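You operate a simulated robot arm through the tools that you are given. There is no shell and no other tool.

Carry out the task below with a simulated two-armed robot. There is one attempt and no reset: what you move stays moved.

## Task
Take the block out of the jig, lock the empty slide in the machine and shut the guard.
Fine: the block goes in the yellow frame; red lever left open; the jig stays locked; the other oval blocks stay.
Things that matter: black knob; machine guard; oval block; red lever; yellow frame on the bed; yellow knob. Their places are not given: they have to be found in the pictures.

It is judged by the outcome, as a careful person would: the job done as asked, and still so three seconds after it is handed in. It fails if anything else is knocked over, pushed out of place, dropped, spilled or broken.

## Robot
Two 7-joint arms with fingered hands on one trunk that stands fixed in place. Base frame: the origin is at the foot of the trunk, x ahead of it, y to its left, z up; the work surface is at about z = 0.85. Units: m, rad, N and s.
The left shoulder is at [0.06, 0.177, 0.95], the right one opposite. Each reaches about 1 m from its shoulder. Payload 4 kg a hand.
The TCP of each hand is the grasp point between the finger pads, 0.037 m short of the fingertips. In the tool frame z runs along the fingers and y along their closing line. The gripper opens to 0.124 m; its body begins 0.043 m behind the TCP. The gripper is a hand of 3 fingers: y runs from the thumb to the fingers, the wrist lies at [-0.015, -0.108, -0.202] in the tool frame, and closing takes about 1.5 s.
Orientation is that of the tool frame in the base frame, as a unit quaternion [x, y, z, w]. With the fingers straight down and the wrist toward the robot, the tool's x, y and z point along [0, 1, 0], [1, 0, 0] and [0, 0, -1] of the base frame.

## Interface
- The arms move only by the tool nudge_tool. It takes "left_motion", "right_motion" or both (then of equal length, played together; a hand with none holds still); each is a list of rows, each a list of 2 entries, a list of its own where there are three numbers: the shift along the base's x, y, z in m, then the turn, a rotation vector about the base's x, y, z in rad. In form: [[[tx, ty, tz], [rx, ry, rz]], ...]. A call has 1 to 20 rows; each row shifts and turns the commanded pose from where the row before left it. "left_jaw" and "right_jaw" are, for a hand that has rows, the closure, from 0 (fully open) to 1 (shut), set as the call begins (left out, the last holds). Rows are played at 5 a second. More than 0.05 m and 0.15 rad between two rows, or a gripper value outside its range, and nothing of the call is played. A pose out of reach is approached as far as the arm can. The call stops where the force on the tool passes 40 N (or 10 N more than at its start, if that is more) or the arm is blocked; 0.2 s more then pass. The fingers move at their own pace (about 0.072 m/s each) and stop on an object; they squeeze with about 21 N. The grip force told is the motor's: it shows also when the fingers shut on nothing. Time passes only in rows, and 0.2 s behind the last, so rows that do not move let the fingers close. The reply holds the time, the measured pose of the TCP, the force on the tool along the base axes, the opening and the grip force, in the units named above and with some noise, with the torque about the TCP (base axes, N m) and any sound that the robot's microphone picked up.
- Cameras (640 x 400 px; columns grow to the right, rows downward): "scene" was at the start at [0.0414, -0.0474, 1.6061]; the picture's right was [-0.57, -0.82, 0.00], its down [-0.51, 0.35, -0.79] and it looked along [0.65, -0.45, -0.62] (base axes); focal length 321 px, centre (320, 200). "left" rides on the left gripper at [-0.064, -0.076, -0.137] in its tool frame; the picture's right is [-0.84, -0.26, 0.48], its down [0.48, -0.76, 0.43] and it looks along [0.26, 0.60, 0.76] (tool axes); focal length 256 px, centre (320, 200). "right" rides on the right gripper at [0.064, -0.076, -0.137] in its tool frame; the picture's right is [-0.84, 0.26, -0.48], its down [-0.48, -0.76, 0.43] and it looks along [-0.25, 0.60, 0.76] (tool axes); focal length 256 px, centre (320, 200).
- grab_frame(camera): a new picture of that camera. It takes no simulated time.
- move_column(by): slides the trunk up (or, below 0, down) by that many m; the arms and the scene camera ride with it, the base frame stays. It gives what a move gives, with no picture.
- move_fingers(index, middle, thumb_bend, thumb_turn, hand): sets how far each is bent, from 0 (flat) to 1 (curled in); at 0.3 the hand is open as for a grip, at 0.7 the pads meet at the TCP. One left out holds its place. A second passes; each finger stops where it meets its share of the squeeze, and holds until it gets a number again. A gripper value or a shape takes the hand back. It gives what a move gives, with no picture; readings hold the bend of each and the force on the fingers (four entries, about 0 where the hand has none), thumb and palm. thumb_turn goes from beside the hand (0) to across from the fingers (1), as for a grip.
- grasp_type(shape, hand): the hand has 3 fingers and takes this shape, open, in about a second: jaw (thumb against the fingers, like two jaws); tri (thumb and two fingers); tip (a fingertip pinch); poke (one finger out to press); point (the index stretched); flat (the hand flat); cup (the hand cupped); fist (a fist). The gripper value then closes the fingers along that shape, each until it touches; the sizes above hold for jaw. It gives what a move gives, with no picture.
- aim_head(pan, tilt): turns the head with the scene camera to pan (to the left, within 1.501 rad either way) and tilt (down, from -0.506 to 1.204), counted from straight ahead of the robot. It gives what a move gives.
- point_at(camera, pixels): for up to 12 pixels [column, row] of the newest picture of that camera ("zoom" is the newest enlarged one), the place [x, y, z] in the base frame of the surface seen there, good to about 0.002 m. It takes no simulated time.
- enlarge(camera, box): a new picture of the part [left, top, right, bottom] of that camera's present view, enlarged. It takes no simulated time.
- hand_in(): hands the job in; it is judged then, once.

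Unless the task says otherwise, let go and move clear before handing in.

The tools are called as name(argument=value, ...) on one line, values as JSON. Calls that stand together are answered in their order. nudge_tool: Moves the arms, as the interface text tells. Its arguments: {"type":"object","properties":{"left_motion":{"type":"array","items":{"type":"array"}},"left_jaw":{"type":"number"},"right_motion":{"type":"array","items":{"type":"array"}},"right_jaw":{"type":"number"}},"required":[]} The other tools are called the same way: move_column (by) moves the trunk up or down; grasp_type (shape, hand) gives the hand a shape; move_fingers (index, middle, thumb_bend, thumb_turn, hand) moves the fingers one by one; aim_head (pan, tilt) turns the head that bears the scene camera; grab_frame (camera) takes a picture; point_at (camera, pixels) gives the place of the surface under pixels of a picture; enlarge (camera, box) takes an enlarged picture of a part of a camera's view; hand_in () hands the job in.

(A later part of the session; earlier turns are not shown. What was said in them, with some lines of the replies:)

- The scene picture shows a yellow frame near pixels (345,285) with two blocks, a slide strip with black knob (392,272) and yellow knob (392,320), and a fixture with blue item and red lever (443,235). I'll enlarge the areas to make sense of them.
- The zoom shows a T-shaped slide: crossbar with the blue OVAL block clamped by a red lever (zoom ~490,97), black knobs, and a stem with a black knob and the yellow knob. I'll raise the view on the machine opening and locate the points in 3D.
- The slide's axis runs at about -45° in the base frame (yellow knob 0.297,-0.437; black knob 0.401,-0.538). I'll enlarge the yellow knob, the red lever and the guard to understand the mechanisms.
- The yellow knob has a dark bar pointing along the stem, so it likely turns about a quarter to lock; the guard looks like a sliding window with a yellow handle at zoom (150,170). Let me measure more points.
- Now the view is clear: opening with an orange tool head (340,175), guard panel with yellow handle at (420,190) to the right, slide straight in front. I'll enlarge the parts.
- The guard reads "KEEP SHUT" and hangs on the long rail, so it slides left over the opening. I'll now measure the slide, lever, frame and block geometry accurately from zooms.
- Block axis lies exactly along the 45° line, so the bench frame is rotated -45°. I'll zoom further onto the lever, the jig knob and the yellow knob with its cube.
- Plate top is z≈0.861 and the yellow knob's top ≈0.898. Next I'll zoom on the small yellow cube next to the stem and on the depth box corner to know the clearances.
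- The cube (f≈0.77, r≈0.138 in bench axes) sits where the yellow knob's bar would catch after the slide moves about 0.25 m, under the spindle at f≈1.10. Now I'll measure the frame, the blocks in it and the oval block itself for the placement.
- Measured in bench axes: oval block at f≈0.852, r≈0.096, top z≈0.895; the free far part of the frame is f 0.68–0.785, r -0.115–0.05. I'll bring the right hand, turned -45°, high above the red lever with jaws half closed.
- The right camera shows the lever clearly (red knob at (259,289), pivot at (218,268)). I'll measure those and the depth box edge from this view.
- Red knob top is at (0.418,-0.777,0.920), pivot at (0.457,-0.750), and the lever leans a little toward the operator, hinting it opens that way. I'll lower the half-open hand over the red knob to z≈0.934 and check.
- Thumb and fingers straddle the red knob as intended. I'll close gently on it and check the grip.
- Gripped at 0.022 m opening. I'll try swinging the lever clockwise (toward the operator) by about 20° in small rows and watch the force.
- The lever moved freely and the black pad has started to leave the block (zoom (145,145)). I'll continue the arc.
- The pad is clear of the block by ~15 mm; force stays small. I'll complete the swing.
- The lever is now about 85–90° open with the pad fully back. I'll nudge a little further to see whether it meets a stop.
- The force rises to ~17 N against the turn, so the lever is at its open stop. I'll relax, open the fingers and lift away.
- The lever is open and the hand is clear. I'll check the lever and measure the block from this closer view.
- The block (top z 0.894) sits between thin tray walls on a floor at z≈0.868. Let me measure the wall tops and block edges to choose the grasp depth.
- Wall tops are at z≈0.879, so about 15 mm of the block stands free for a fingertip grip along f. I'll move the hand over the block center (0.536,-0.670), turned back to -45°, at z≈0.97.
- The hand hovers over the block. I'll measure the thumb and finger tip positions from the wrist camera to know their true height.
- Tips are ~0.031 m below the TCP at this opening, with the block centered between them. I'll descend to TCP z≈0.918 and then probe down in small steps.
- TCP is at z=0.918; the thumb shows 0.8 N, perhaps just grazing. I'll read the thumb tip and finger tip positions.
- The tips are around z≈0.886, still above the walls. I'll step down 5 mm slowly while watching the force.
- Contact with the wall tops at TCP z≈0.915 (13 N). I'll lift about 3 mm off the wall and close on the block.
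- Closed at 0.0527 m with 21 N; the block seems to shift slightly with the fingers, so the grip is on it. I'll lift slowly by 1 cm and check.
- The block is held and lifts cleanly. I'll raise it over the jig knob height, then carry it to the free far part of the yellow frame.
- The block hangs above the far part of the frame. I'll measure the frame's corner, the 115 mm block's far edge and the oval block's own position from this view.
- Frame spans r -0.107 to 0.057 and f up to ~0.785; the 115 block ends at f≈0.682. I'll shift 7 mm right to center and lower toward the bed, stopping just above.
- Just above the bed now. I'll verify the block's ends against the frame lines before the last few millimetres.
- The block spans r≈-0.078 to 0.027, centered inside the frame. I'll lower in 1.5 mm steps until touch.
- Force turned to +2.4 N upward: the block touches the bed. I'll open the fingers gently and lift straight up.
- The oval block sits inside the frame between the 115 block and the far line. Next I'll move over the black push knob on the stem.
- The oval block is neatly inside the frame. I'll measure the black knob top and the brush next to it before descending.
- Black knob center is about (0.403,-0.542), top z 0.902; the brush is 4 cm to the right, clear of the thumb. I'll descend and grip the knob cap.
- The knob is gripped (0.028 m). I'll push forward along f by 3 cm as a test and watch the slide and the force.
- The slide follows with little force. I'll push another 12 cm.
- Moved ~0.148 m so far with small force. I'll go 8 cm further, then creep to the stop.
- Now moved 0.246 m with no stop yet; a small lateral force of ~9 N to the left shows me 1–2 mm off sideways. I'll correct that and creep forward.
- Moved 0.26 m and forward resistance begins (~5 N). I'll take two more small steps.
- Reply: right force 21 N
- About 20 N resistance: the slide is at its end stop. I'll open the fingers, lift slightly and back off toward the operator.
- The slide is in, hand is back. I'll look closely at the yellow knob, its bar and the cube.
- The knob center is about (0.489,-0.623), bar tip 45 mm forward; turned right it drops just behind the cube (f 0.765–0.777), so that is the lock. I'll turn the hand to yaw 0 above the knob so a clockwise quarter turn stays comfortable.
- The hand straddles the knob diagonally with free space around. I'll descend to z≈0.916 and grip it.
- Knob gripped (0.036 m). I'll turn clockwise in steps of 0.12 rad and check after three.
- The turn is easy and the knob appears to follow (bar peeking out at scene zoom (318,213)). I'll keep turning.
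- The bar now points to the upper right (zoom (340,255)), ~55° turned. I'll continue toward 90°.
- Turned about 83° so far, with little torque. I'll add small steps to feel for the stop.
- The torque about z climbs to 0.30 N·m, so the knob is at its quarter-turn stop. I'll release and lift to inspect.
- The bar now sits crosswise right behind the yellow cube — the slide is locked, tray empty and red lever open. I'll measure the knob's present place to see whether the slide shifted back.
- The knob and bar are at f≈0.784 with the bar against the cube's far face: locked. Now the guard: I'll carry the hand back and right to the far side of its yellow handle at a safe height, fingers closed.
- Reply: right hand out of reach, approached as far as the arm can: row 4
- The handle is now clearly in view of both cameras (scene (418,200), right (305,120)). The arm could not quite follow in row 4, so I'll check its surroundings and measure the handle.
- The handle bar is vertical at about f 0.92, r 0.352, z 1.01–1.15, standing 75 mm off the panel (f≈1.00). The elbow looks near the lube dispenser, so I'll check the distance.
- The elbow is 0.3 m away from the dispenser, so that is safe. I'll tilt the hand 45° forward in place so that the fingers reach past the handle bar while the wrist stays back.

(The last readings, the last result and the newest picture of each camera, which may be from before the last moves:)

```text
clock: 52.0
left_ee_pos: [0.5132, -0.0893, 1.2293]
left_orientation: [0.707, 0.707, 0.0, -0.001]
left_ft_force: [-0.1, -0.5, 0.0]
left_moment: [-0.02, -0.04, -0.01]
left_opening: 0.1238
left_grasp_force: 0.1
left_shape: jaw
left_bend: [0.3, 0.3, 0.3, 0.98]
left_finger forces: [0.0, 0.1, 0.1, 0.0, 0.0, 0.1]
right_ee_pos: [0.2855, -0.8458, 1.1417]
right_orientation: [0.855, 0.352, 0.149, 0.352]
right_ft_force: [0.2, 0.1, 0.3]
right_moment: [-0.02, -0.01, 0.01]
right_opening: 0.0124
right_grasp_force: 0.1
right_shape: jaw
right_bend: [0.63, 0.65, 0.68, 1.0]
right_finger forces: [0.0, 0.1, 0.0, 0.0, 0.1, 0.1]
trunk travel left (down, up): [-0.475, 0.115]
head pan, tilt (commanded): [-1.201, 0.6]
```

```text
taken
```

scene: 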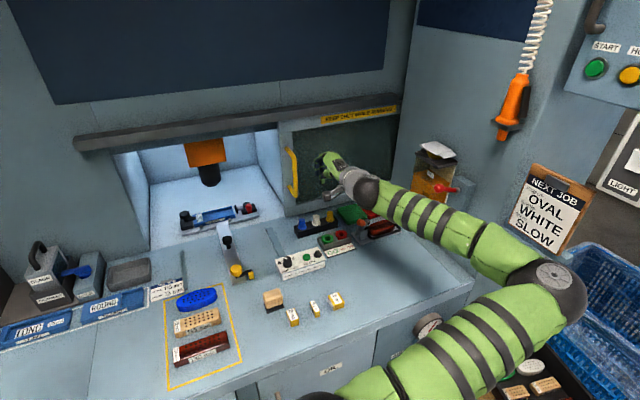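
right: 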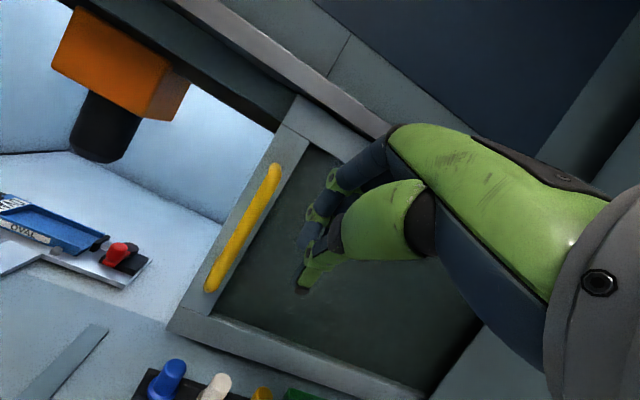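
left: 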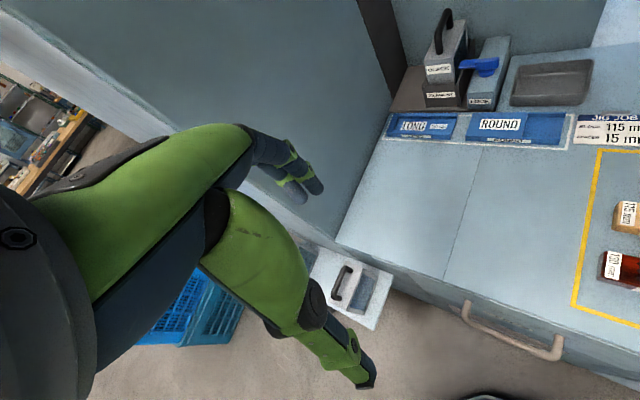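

The tilt succeeded and the commanded pose matches the measured one. Now I'll slide forward beside the handle's right side: f≈0.925, r≈0.408, z≈1.08.

nudge_tool(right_motion=[[[0.02, -0.0242, -0.015], [0, 0, 0]], [[0.02, -0.0242, -0.015], [0, 0, 0]], [[0.02, -0.0242, -0.015], [0, 0, 0]], [[0.02, -0.0242, -0.015], [0, 0, 0]]])

grab_frame(camera="right")

enlarge(camera="scene", box=[260, 100, 420, 240])

```text
clock: 53.0
left_ee_pos: [0.5125, -0.0903, 1.2288]
left_orientation: [0.706, 0.708, 0.0, 0.001]
left_ft_force: [0.7, -0.1, 0.0]
left_moment: [0.0, 0.03, -0.01]
left_opening: 0.1238
left_grasp_force: 0.0
left_shape: jaw
left_bend: [0.3, 0.3, 0.3, 0.98]
left_finger forces: [0.0, 0.0, 0.0, 0.0, 0.1, 0.0]
right_ee_pos: [0.3646, -0.9435, 1.0829]
right_orientation: [0.854, 0.352, 0.147, 0.353]
right_ft_force: [0.8, 0.1, 0.3]
right_moment: [0.01, 0.05, 0.02]
right_opening: 0.0125
right_grasp_force: 0.1
right_shape: jaw
right_bend: [0.63, 0.65, 0.68, 1.0]
right_finger forces: [0.1, 0.1, 0.1, 0.0, 0.0, 0.1]
trunk travel left (down, up): [-0.475, 0.115]
head pan, tilt (commanded): [-1.201, 0.6]
```

```text
taken
```

right: 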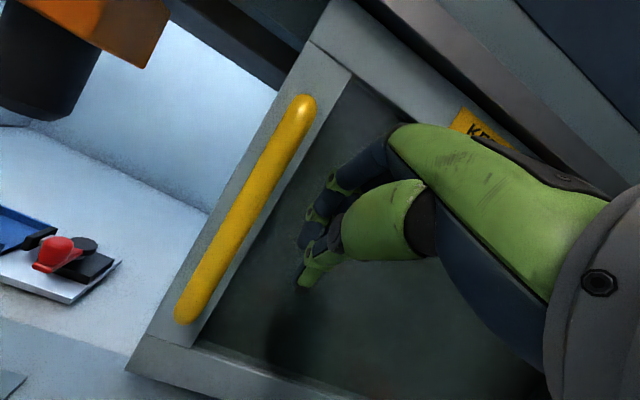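

```text
2.86 times, centred on (340, 170) of scene
```

zoom: 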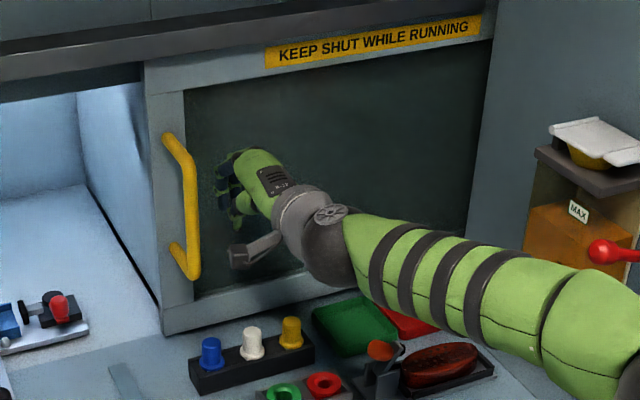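

The fingers are at the right side of the handle bar with the camera bracket well behind it. I'll push left (direction +x,+y) 6 cm to make contact and see the guard move.

nudge_tool(right_motion=[[[0.0106, 0.0106, 0], [0, 0, 0]], [[0.0106, 0.0106, 0], [0, 0, 0]], [[0.0106, 0.0106, 0], [0, 0, 0]], [[0.0106, 0.0106, 0], [0, 0, 0]], [[0.0106, 0.0106, 0], [0, 0, 0]]])

grab_frame(camera="right")

enlarge(camera="scene", box=[260, 100, 420, 240])

```text
clock: 54.2
left_ee_pos: [0.5129, -0.0899, 1.2285]
left_orientation: [0.706, 0.708, 0.0, 0.0]
left_ft_force: [0.3, 0.5, 0.0]
left_moment: [-0.01, -0.01, 0.03]
left_opening: 0.1237
left_grasp_force: 0.1
left_shape: jaw
left_bend: [0.3, 0.3, 0.3, 0.98]
left_finger forces: [0.0, 0.1, 0.1, 0.0, 0.0, 0.0]
right_ee_pos: [0.4187, -0.89, 1.0823]
right_orientation: [0.855, 0.352, 0.147, 0.352]
right_ft_force: [-0.4, 1.2, 0.0]
right_moment: [-0.03, 0.02, 0.05]
right_opening: 0.0124
right_grasp_force: 0.1
right_shape: jaw
right_bend: [0.63, 0.65, 0.68, 1.0]
right_finger forces: [0.1, 0.0, 0.0, 0.1, 0.0, 0.1]
trunk travel left (down, up): [-0.475, 0.115]
head pan, tilt (commanded): [-1.201, 0.6]
```

```text
taken
```

right: 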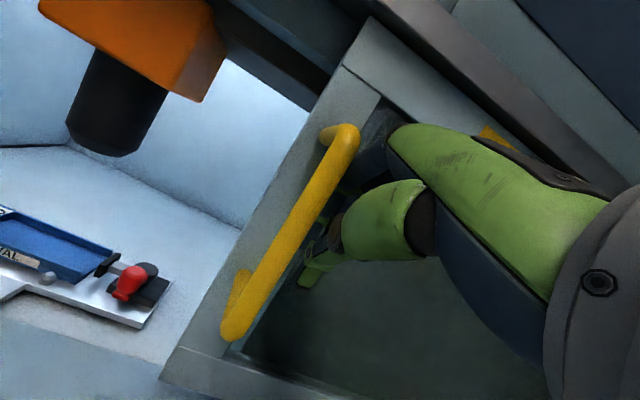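

```text
2.86 times, centred on (340, 170) of scene
```

zoom: 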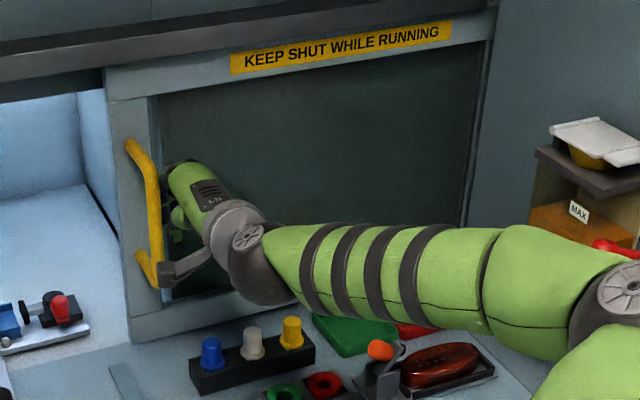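

The guard is sliding with the handle at under 2 N. I'll continue left in smooth steps.

nudge_tool(right_motion=[[[0.0141, 0.0141, 0], [0, 0, 0]], [[0.0141, 0.0141, 0], [0, 0, 0]], [[0.0141, 0.0141, 0], [0, 0, 0]], [[0.0141, 0.0141, 0], [0, 0, 0]], [[0.0141, 0.0141, 0], [0, 0, 0]], [[0.0141, 0.0141, 0], [0, 0, 0]], [[0.0141, 0.0141, 0], [0, 0, 0]], [[0.0141, 0.0141, 0], [0, 0, 0]]])

grab_frame(camera="right")

grab_frame(camera="scene")

```text
clock: 56.0
left_ee_pos: [0.5116, -0.0904, 1.2297]
left_orientation: [0.707, 0.707, 0.0, -0.001]
left_ft_force: [-0.5, -0.4, 0.0]
left_moment: [0.0, 0.01, -0.02]
left_opening: 0.1236
left_grasp_force: 0.0
left_shape: jaw
left_bend: [0.3, 0.3, 0.3, 0.98]
left_finger forces: [0.0, 0.0, 0.1, 0.1, 0.1, 0.0]
right_ee_pos: [0.5314, -0.7763, 1.0841]
right_orientation: [0.854, 0.352, 0.147, 0.354]
right_ft_force: [0.5, -0.3, 0.0]
right_moment: [-0.03, -0.01, -0.04]
right_opening: 0.0125
right_grasp_force: 0.0
right_shape: jaw
right_bend: [0.63, 0.65, 0.68, 1.0]
right_finger forces: [0.1, 0.0, 0.1, 0.0, 0.0, 0.0]
trunk travel left (down, up): [-0.475, 0.115]
head pan, tilt (commanded): [-1.201, 0.6]
```

```text
taken
```

right: 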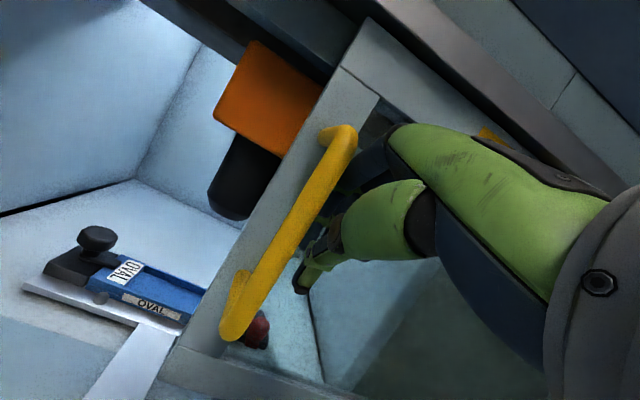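

```text
taken
```

scene: 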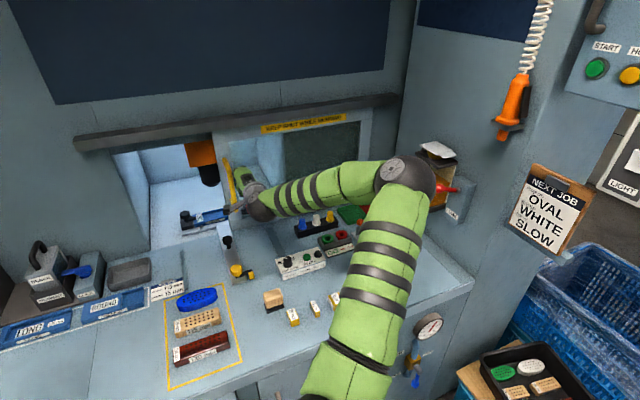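

Half way: the guard covers half of the opening. I'll check the elbow's clearance to the dispenser before continuing.

point_at(camera="scene", pixels=[[405, 172], [430, 180], [420, 165], [435, 150], [445, 187], [455, 190], [430, 200], [300, 195]])

```text
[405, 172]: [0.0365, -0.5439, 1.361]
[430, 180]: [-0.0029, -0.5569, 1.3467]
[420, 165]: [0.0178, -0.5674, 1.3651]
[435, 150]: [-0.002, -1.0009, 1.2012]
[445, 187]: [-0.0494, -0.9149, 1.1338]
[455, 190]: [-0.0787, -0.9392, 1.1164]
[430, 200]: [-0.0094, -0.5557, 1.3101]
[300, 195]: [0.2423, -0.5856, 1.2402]
```

Elbow is ~0.4 m from the dispenser. I'll push another 16 cm.

nudge_tool(right_motion=[[[0.0141, 0.0141, 0], [0, 0, 0]], [[0.0141, 0.0141, 0], [0, 0, 0]], [[0.0141, 0.0141, 0], [0, 0, 0]], [[0.0141, 0.0141, 0], [0, 0, 0]], [[0.0141, 0.0141, 0], [0, 0, 0]], [[0.0141, 0.0141, 0], [0, 0, 0]], [[0.0141, 0.0141, 0], [0, 0, 0]], [[0.0141, 0.0141, 0], [0, 0, 0]]])

grab_frame(camera="right")

grab_frame(camera="scene")

```text
clock: 57.8
left_ee_pos: [0.5128, -0.0892, 1.2301]
left_orientation: [0.707, 0.707, 0.0, 0.0]
left_ft_force: [0.3, 0.0, -0.2]
left_moment: [-0.02, -0.01, 0.01]
left_opening: 0.1241
left_grasp_force: 0.0
left_shape: jaw
left_bend: [0.3, 0.3, 0.3, 0.98]
left_finger forces: [0.0, 0.0, 0.1, 0.0, 0.1, 0.1]
right_ee_pos: [0.6449, -0.6632, 1.0844]
right_orientation: [0.854, 0.352, 0.148, 0.353]
right_ft_force: [0.4, 0.3, 0.5]
right_moment: [0.01, 0.0, -0.01]
right_opening: 0.0126
right_grasp_force: 0.1
right_shape: jaw
right_bend: [0.63, 0.65, 0.68, 1.0]
right_finger forces: [0.0, 0.0, 0.1, 0.0, 0.0, 0.1]
trunk travel left (down, up): [-0.475, 0.115]
head pan, tilt (commanded): [-1.201, 0.6]
```

```text
taken
```

right: 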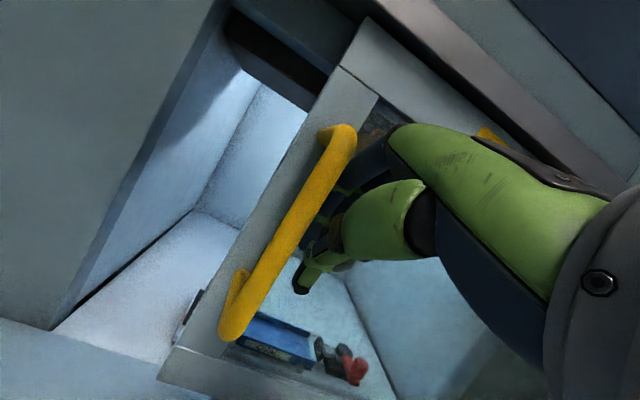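

```text
taken
```

scene: 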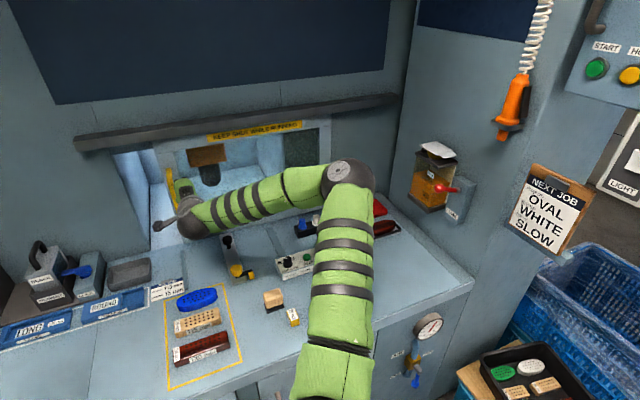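

About 9–10 cm of gap remains at the left. I'll continue with smaller steps toward the jamb.

nudge_tool(right_motion=[[[0.0106, 0.0106, 0], [0, 0, 0]], [[0.0106, 0.0106, 0], [0, 0, 0]], [[0.0106, 0.0106, 0], [0, 0, 0]], [[0.0106, 0.0106, 0], [0, 0, 0]]])

grab_frame(camera="right")

grab_frame(camera="scene")

```text
clock: 58.8
left_ee_pos: [0.5119, -0.0896, 1.2282]
left_orientation: [0.707, 0.707, 0.0, 0.0]
left_ft_force: [-0.2, -0.1, -0.7]
left_moment: [0.01, 0.0, -0.04]
left_opening: 0.1236
left_grasp_force: 0.0
left_shape: jaw
left_bend: [0.3, 0.3, 0.3, 0.98]
left_finger forces: [0.0, 0.1, 0.0, 0.1, 0.0, 0.0]
right_ee_pos: [0.6867, -0.6238, 1.0822]
right_orientation: [0.854, 0.351, 0.148, 0.354]
right_ft_force: [-0.9, -1.0, 0.5]
right_moment: [0.01, 0.0, 0.01]
right_opening: 0.0127
right_grasp_force: 0.1
right_shape: jaw
right_bend: [0.63, 0.65, 0.68, 1.0]
right_finger forces: [0.0, 0.0, 0.1, 0.0, 0.0, 0.0]
trunk travel left (down, up): [-0.475, 0.115]
head pan, tilt (commanded): [-1.201, 0.6]
```

```text
taken
```

right: 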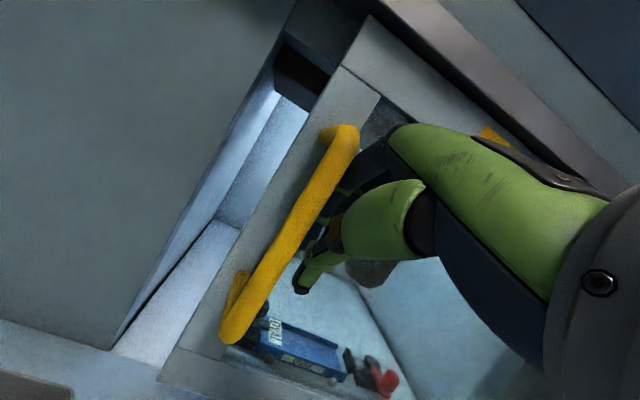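

```text
taken
```

scene: 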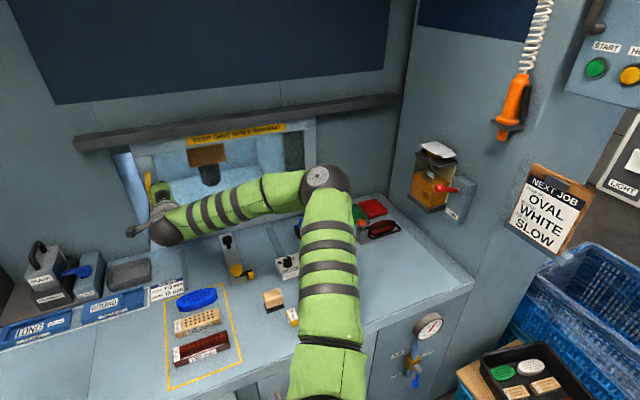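

About 4–5 cm remains. I'll continue in 1 cm steps and watch for the stop.

nudge_tool(right_motion=[[[0.0071, 0.0071, 0], [0, 0, 0]], [[0.0071, 0.0071, 0], [0, 0, 0]], [[0.0071, 0.0071, 0], [0, 0, 0]], [[0.0071, 0.0071, 0], [0, 0, 0]]])

grab_frame(camera="right")

```text
clock: 59.8
left_ee_pos: [0.5126, -0.0902, 1.2285]
left_orientation: [0.707, 0.707, 0.0, 0.001]
left_ft_force: [-0.5, 0.0, -0.1]
left_moment: [0.05, -0.01, -0.03]
left_opening: 0.1238
left_grasp_force: 0.1
left_shape: jaw
left_bend: [0.3, 0.3, 0.3, 0.98]
left_finger forces: [0.0, 0.1, 0.0, 0.1, 0.1, 0.0]
right_ee_pos: [0.7159, -0.594, 1.0832]
right_orientation: [0.854, 0.352, 0.148, 0.354]
right_ft_force: [0.3, -0.6, 1.3]
right_moment: [0.06, 0.0, -0.04]
right_opening: 0.0122
right_grasp_force: 0.1
right_shape: jaw
right_bend: [0.63, 0.65, 0.68, 1.0]
right_finger forces: [0.5, 0.0, 0.1, 0.1, 0.0, 0.0]
trunk travel left (down, up): [-0.475, 0.115]
head pan, tilt (commanded): [-1.201, 0.6]
```

```text
taken
```

right: 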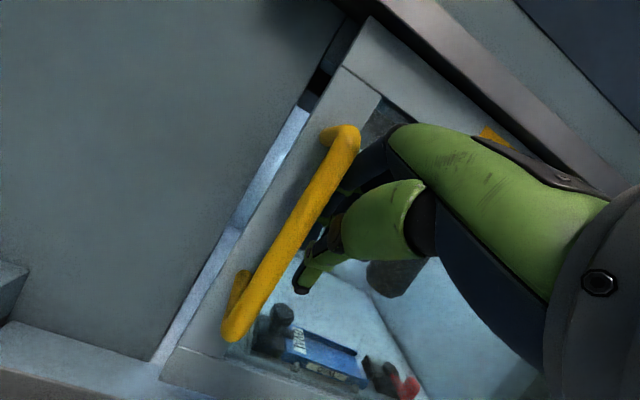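

Only a thin gap of ~1–2 cm remains at the left jamb. Five-millimetre steps next.

nudge_tool(right_motion=[[[0.0035, 0.0035, 0], [0, 0, 0]], [[0.0035, 0.0035, 0], [0, 0, 0]], [[0.0035, 0.0035, 0], [0, 0, 0]], [[0.0035, 0.0035, 0], [0, 0, 0]]])

grab_frame(camera="right")

grab_frame(camera="scene")

```text
clock: 60.8
left_ee_pos: [0.5116, -0.0912, 1.2293]
left_orientation: [0.707, 0.707, 0.001, 0.0]
left_ft_force: [-0.1, -0.6, -0.7]
left_moment: [0.02, -0.02, 0.0]
left_opening: 0.1239
left_grasp_force: 0.1
left_shape: jaw
left_bend: [0.3, 0.3, 0.3, 0.98]
left_finger forces: [0.0, 0.0, 0.0, 0.1, 0.0, 0.1]
right_ee_pos: [0.7284, -0.5803, 1.0842]
right_orientation: [0.855, 0.352, 0.147, 0.352]
right_ft_force: [-0.1, -0.7, -0.6]
right_moment: [0.04, -0.01, 0.01]
right_opening: 0.0123
right_grasp_force: 0.0
right_shape: jaw
right_bend: [0.63, 0.65, 0.68, 1.0]
right_finger forces: [1.0, 0.0, 0.0, 0.1, 0.0, 0.0]
trunk travel left (down, up): [-0.475, 0.115]
head pan, tilt (commanded): [-1.201, 0.6]
```

```text
taken
```

right: 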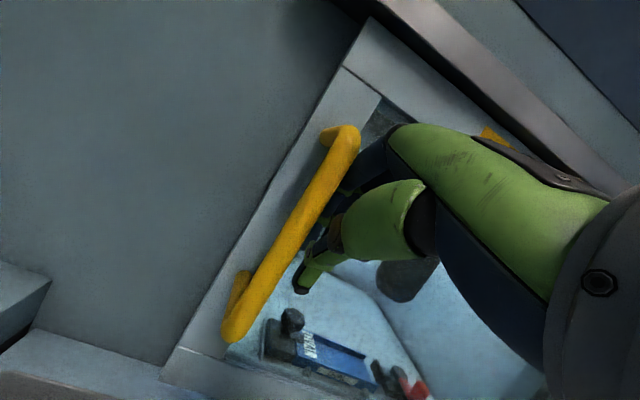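

```text
taken
```

scene: 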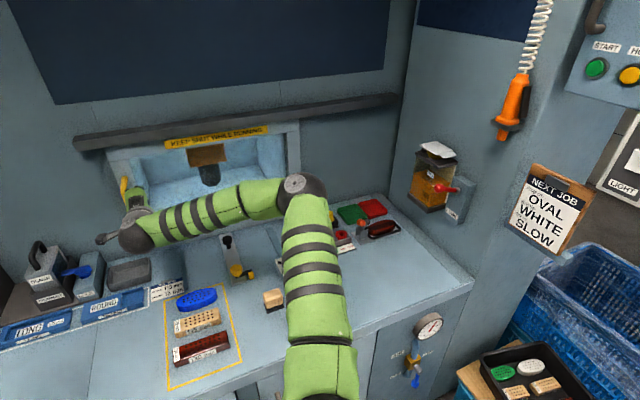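

The gap looks closed but there is no stop force yet. I'll continue with small steps until resistance shows.

nudge_tool(right_motion=[[[0.0028, 0.0028, 0], [0, 0, 0]], [[0.0028, 0.0028, 0], [0, 0, 0]], [[0.0028, 0.0028, 0], [0, 0, 0]], [[0.0028, 0.0028, 0], [0, 0, 0]]])

grab_frame(camera="right")

```text
clock: 61.8
left_ee_pos: [0.5142, -0.09, 1.2295]
left_orientation: [0.708, 0.707, 0.0, 0.0]
left_ft_force: [-0.8, -0.1, 0.5]
left_moment: [0.02, 0.0, 0.0]
left_opening: 0.1238
left_grasp_force: 0.0
left_shape: jaw
left_bend: [0.3, 0.3, 0.3, 0.98]
left_finger forces: [0.0, 0.0, 0.1, 0.0, 0.0, 0.0]
right_ee_pos: [0.7401, -0.569, 1.0817]
right_orientation: [0.854, 0.352, 0.147, 0.353]
right_ft_force: [0.1, -0.2, 0.2]
right_moment: [-0.02, 0.0, 0.0]
right_opening: 0.0125
right_grasp_force: 0.0
right_shape: jaw
right_bend: [0.63, 0.65, 0.68, 1.0]
right_finger forces: [0.0, 0.0, 0.1, 0.0, 0.0, 0.0]
trunk travel left (down, up): [-0.475, 0.115]
head pan, tilt (commanded): [-1.201, 0.6]
```

```text
taken
```

right: 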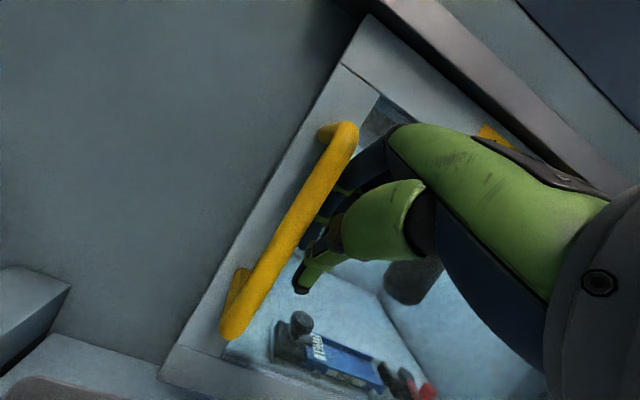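

Still free to move. Let me look at how the guard sits against the opening from the scene camera before pushing further.

aim_head(pan=-0.8, tilt=0.45)

grab_frame(camera="scene")

enlarge(camera="scene", box=[210, 140, 450, 290])

```text
clock: 62.7
left_ee_pos: [0.5133, -0.0902, 1.23]
left_orientation: [0.707, 0.707, -0.001, 0.0]
left_ft_force: [-0.1, 0.1, 0.1]
left_moment: [0.02, -0.02, -0.01]
left_opening: 0.1236
left_grasp_force: 0.0
left_shape: jaw
left_bend: [0.3, 0.3, 0.3, 0.98]
left_finger forces: [0.0, 0.0, 0.0, 0.2, 0.0, 0.1]
right_ee_pos: [0.7391, -0.569, 1.0824]
right_orientation: [0.854, 0.351, 0.147, 0.353]
right_ft_force: [0.1, 0.6, -0.4]
right_moment: [-0.05, 0.06, -0.01]
right_opening: 0.0127
right_grasp_force: 0.0
right_shape: jaw
right_bend: [0.63, 0.65, 0.68, 1.0]
right_finger forces: [0.0, 0.0, 0.0, 0.0, 0.0, 0.1]
trunk travel left (down, up): [-0.475, 0.115]
head pan, tilt (commanded): [-0.799, 0.45]
```

```text
taken
```

scene: 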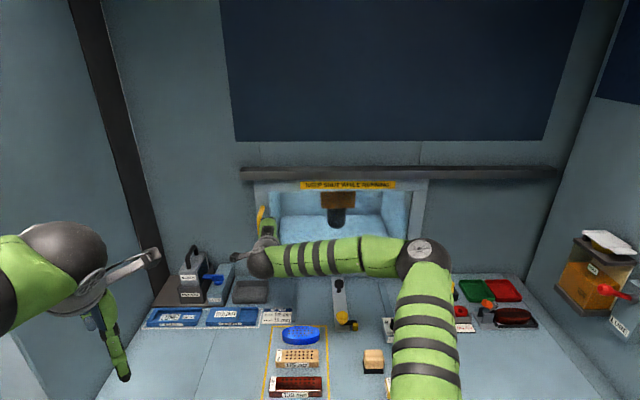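

```text
2.67 times, centred on (330, 215) of scene
```

zoom: 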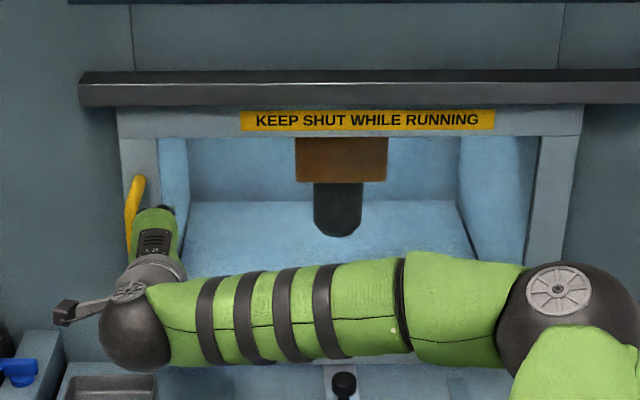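

The guard panel (zoom x 118–583) now covers the whole opening with overlap on both sides. It may be a few millimetres from its stop, so I'll push gently a little more.

nudge_tool(right_motion=[[[0.0021, 0.0021, 0], [0, 0, 0]], [[0.0021, 0.0021, 0], [0, 0, 0]], [[0.0021, 0.0021, 0], [0, 0, 0]]])

enlarge(camera="scene", box=[210, 140, 450, 290])

```text
clock: 63.5
left_ee_pos: [0.5106, -0.0901, 1.2307]
left_orientation: [0.707, 0.707, 0.001, 0.0]
left_ft_force: [0.4, -0.3, 0.5]
left_moment: [0.02, -0.03, -0.03]
left_opening: 0.1236
left_grasp_force: 0.1
left_shape: jaw
left_bend: [0.3, 0.3, 0.3, 0.98]
left_finger forces: [0.0, 0.0, 0.0, 0.0, 0.1, 0.0]
right_ee_pos: [0.742, -0.5664, 1.0829]
right_orientation: [0.856, 0.349, 0.146, 0.353]
right_ft_force: [-18.8, -9.3, 0.0]
right_moment: [0.61, -1.1, 0.13]
right_opening: 0.0124
right_grasp_force: 0.1
right_shape: jaw
right_bend: [0.64, 0.65, 0.68, 1.0]
right_finger forces: [20.3, 0.1, 0.1, 0.1, 0.1, 0.0]
trunk travel left (down, up): [-0.475, 0.115]
head pan, tilt (commanded): [-0.799, 0.45]
```

```text
2.67 times, centred on (330, 215) of scene
```

zoom: 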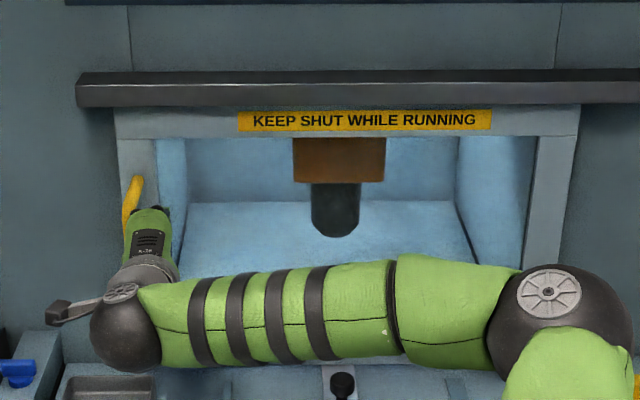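

Resistance of ~20 N to the left: the guard is at its stop, fully shut. I'll move the fingers off to the right, then back away from the handle.

nudge_tool(right_motion=[[[-0.005, -0.005, 0], [0, 0, 0]], [[-0.01, -0.01, 0], [0, 0, 0]], [[-0.007, -0.007, 0], [0, 0, 0]], [[-0.014, 0.014, 0], [0, 0, 0]], [[-0.02, 0.02, 0], [0, 0, 0]], [[-0.025, 0.025, 0.01], [0, 0, 0]], [[-0.025, 0.025, 0.02], [0, 0, 0]]])

grab_frame(camera="right")

grab_frame(camera="scene")

```text
clock: 65.1
left_ee_pos: [0.5115, -0.0897, 1.2299]
left_orientation: [0.707, 0.707, 0.001, 0.0]
left_ft_force: [-0.3, 0.9, 0.7]
left_moment: [-0.01, 0.0, -0.01]
left_opening: 0.1239
left_grasp_force: 0.0
left_shape: jaw
left_bend: [0.3, 0.3, 0.3, 0.98]
left_finger forces: [0.0, 0.1, 0.0, 0.1, 0.0, 0.0]
right_ee_pos: [0.6385, -0.5, 1.1129]
right_orientation: [0.854, 0.352, 0.147, 0.353]
right_ft_force: [0.4, 0.9, 0.2]
right_moment: [-0.01, 0.01, -0.02]
right_opening: 0.0126
right_grasp_force: 0.1
right_shape: jaw
right_bend: [0.63, 0.65, 0.68, 1.0]
right_finger forces: [0.0, 0.1, 0.1, 0.0, 0.0, 0.0]
trunk travel left (down, up): [-0.475, 0.115]
head pan, tilt (commanded): [-0.799, 0.45]
```

```text
taken
```

right: 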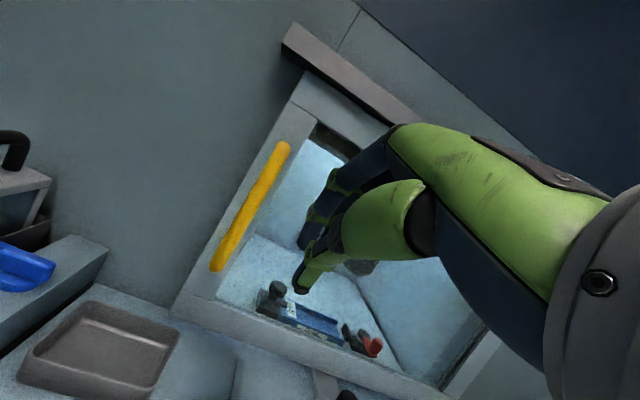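

```text
taken
```

scene: 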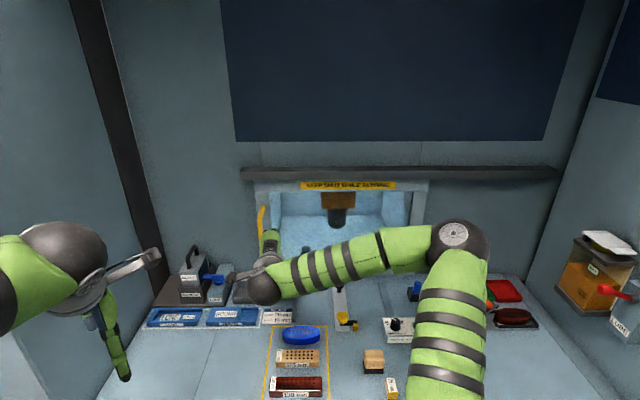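

The guard stays shut as the hand withdraws. I'll retreat further up and back, then inspect everything.

nudge_tool(right_motion=[[[-0.03, 0.0, 0.025], [0, 0, 0]], [[-0.035, 0.0, 0.025], [0, 0, 0]], [[-0.035, 0.0, 0.025], [0, 0, 0]], [[-0.035, 0.0, 0.02], [0, 0, 0]], [[-0.035, 0.0, 0.02], [0.0925, 0.0925, 0]], [[-0.03, 0.0, 0.01], [0.0925, 0.0925, 0]], [[0, 0, 0], [0.0925, 0.0925, 0]], [[0, 0, 0], [0.0925, 0.0925, 0]]])

grab_frame(camera="right")

grab_frame(camera="scene")

```text
clock: 66.9
left_ee_pos: [0.512, -0.0904, 1.2293]
left_orientation: [0.707, 0.707, 0.0, 0.001]
left_ft_force: [0.7, -0.4, -0.5]
left_moment: [0.01, -0.01, 0.03]
left_opening: 0.1238
left_grasp_force: 0.1
left_shape: jaw
left_bend: [0.3, 0.3, 0.3, 0.98]
left_finger forces: [0.0, 0.1, 0.1, 0.1, 0.1, 0.0]
right_ee_pos: [0.4399, -0.5004, 1.2378]
right_orientation: [0.917, 0.377, 0.05, 0.119]
right_ft_force: [0.4, -0.3, -0.2]
right_moment: [-0.01, -0.02, 0.01]
right_opening: 0.0126
right_grasp_force: 0.1
right_shape: jaw
right_bend: [0.63, 0.65, 0.68, 1.0]
right_finger forces: [0.0, 0.1, 0.0, 0.0, 0.0, 0.0]
trunk travel left (down, up): [-0.475, 0.115]
head pan, tilt (commanded): [-0.799, 0.45]
```

```text
taken
```

right: 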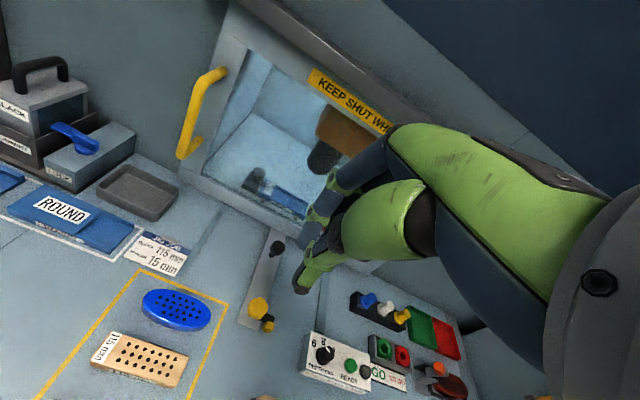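

```text
taken
```

scene: 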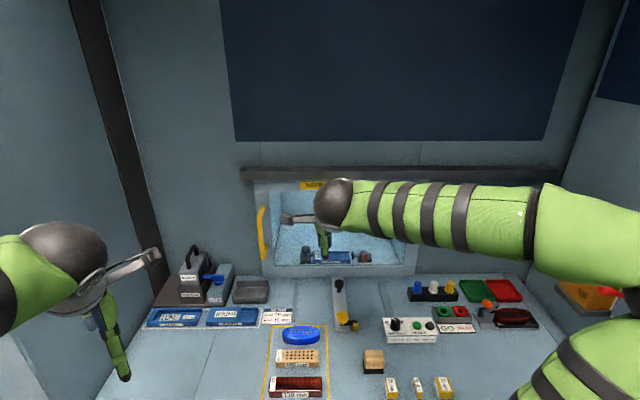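

All looks in place: guard shut, block in the frame. I'll zoom for a final check on the lock, the slide behind the glass, the block and the rest.

enlarge(camera="scene", box=[250, 310, 370, 400])

enlarge(camera="scene", box=[240, 170, 430, 290])

enlarge(camera="scene", box=[370, 260, 640, 400])

enlarge(camera="right", box=[130, 220, 310, 340])

```text
4.44 times, centred on (310, 355) of scene
```

zoom: 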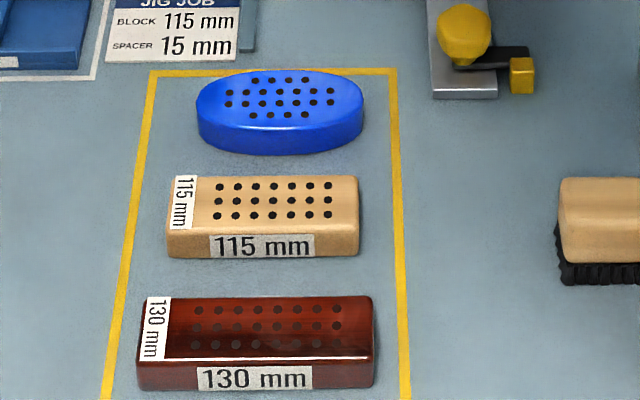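

```text
3.33 times, centred on (335, 230) of scene
```

zoom: 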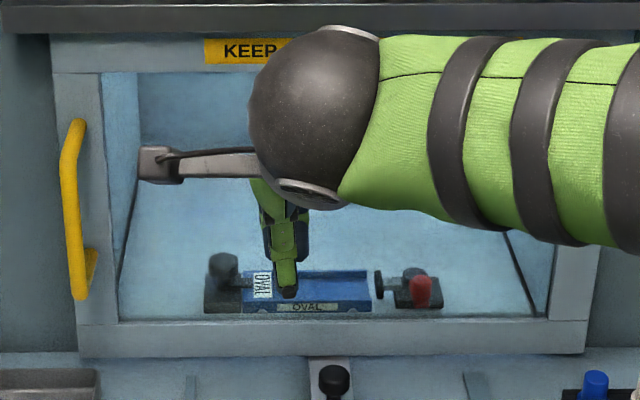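

```text
2.37 times, centred on (505, 330) of scene
```

zoom: 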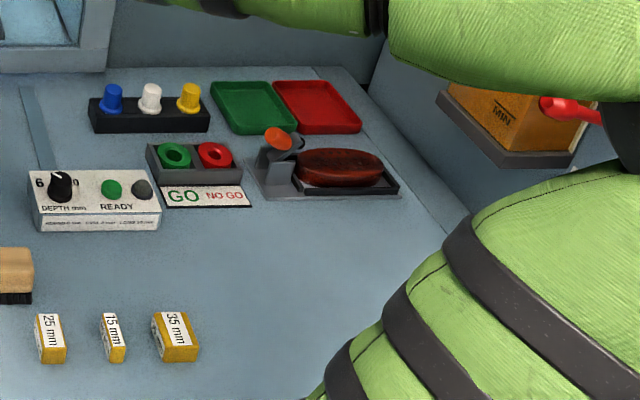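

```text
3.33 times, centred on (220, 280) of right
```

zoom: 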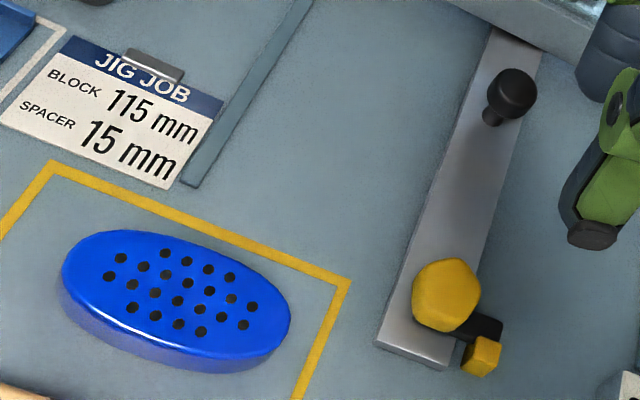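

Final check: the oval block lies inside the yellow frame clear of the other blocks, the yellow knob's bar is turned behind the cube, the red lever is open, the jig knob's bar is still over the template, and the guard covers the opening. Both hands are clear, so I'll hand in.

hand_in()

```text
The job is handed in.
```

The job is done and handed in; I don't have the judge's result yet. In the last pictures everything was where it should be:

- **Oval block:** it is out of the jig and lies inside the yellow frame, clear of the 115 mm and 130 mm blocks.
- **Red lever:** it was swung to its stop and left open.
- **Slide:** the empty slide was pushed in to its end stop. The yellow knob was then turned a quarter turn clockwise until it resisted. Its bar now sits behind the small yellow cube on the bed, which I took to be the lock; I did not pull on the slide to test it.
- **Guard:** it was slid left until it stopped at about 20 N, and it covers the whole opening.
- **Jig and other items:** the jig's black lock knob and the other oval blocks were not touched. Nothing else on the bench looked moved in the final views.

Both hands were clear of everything when I handed in.
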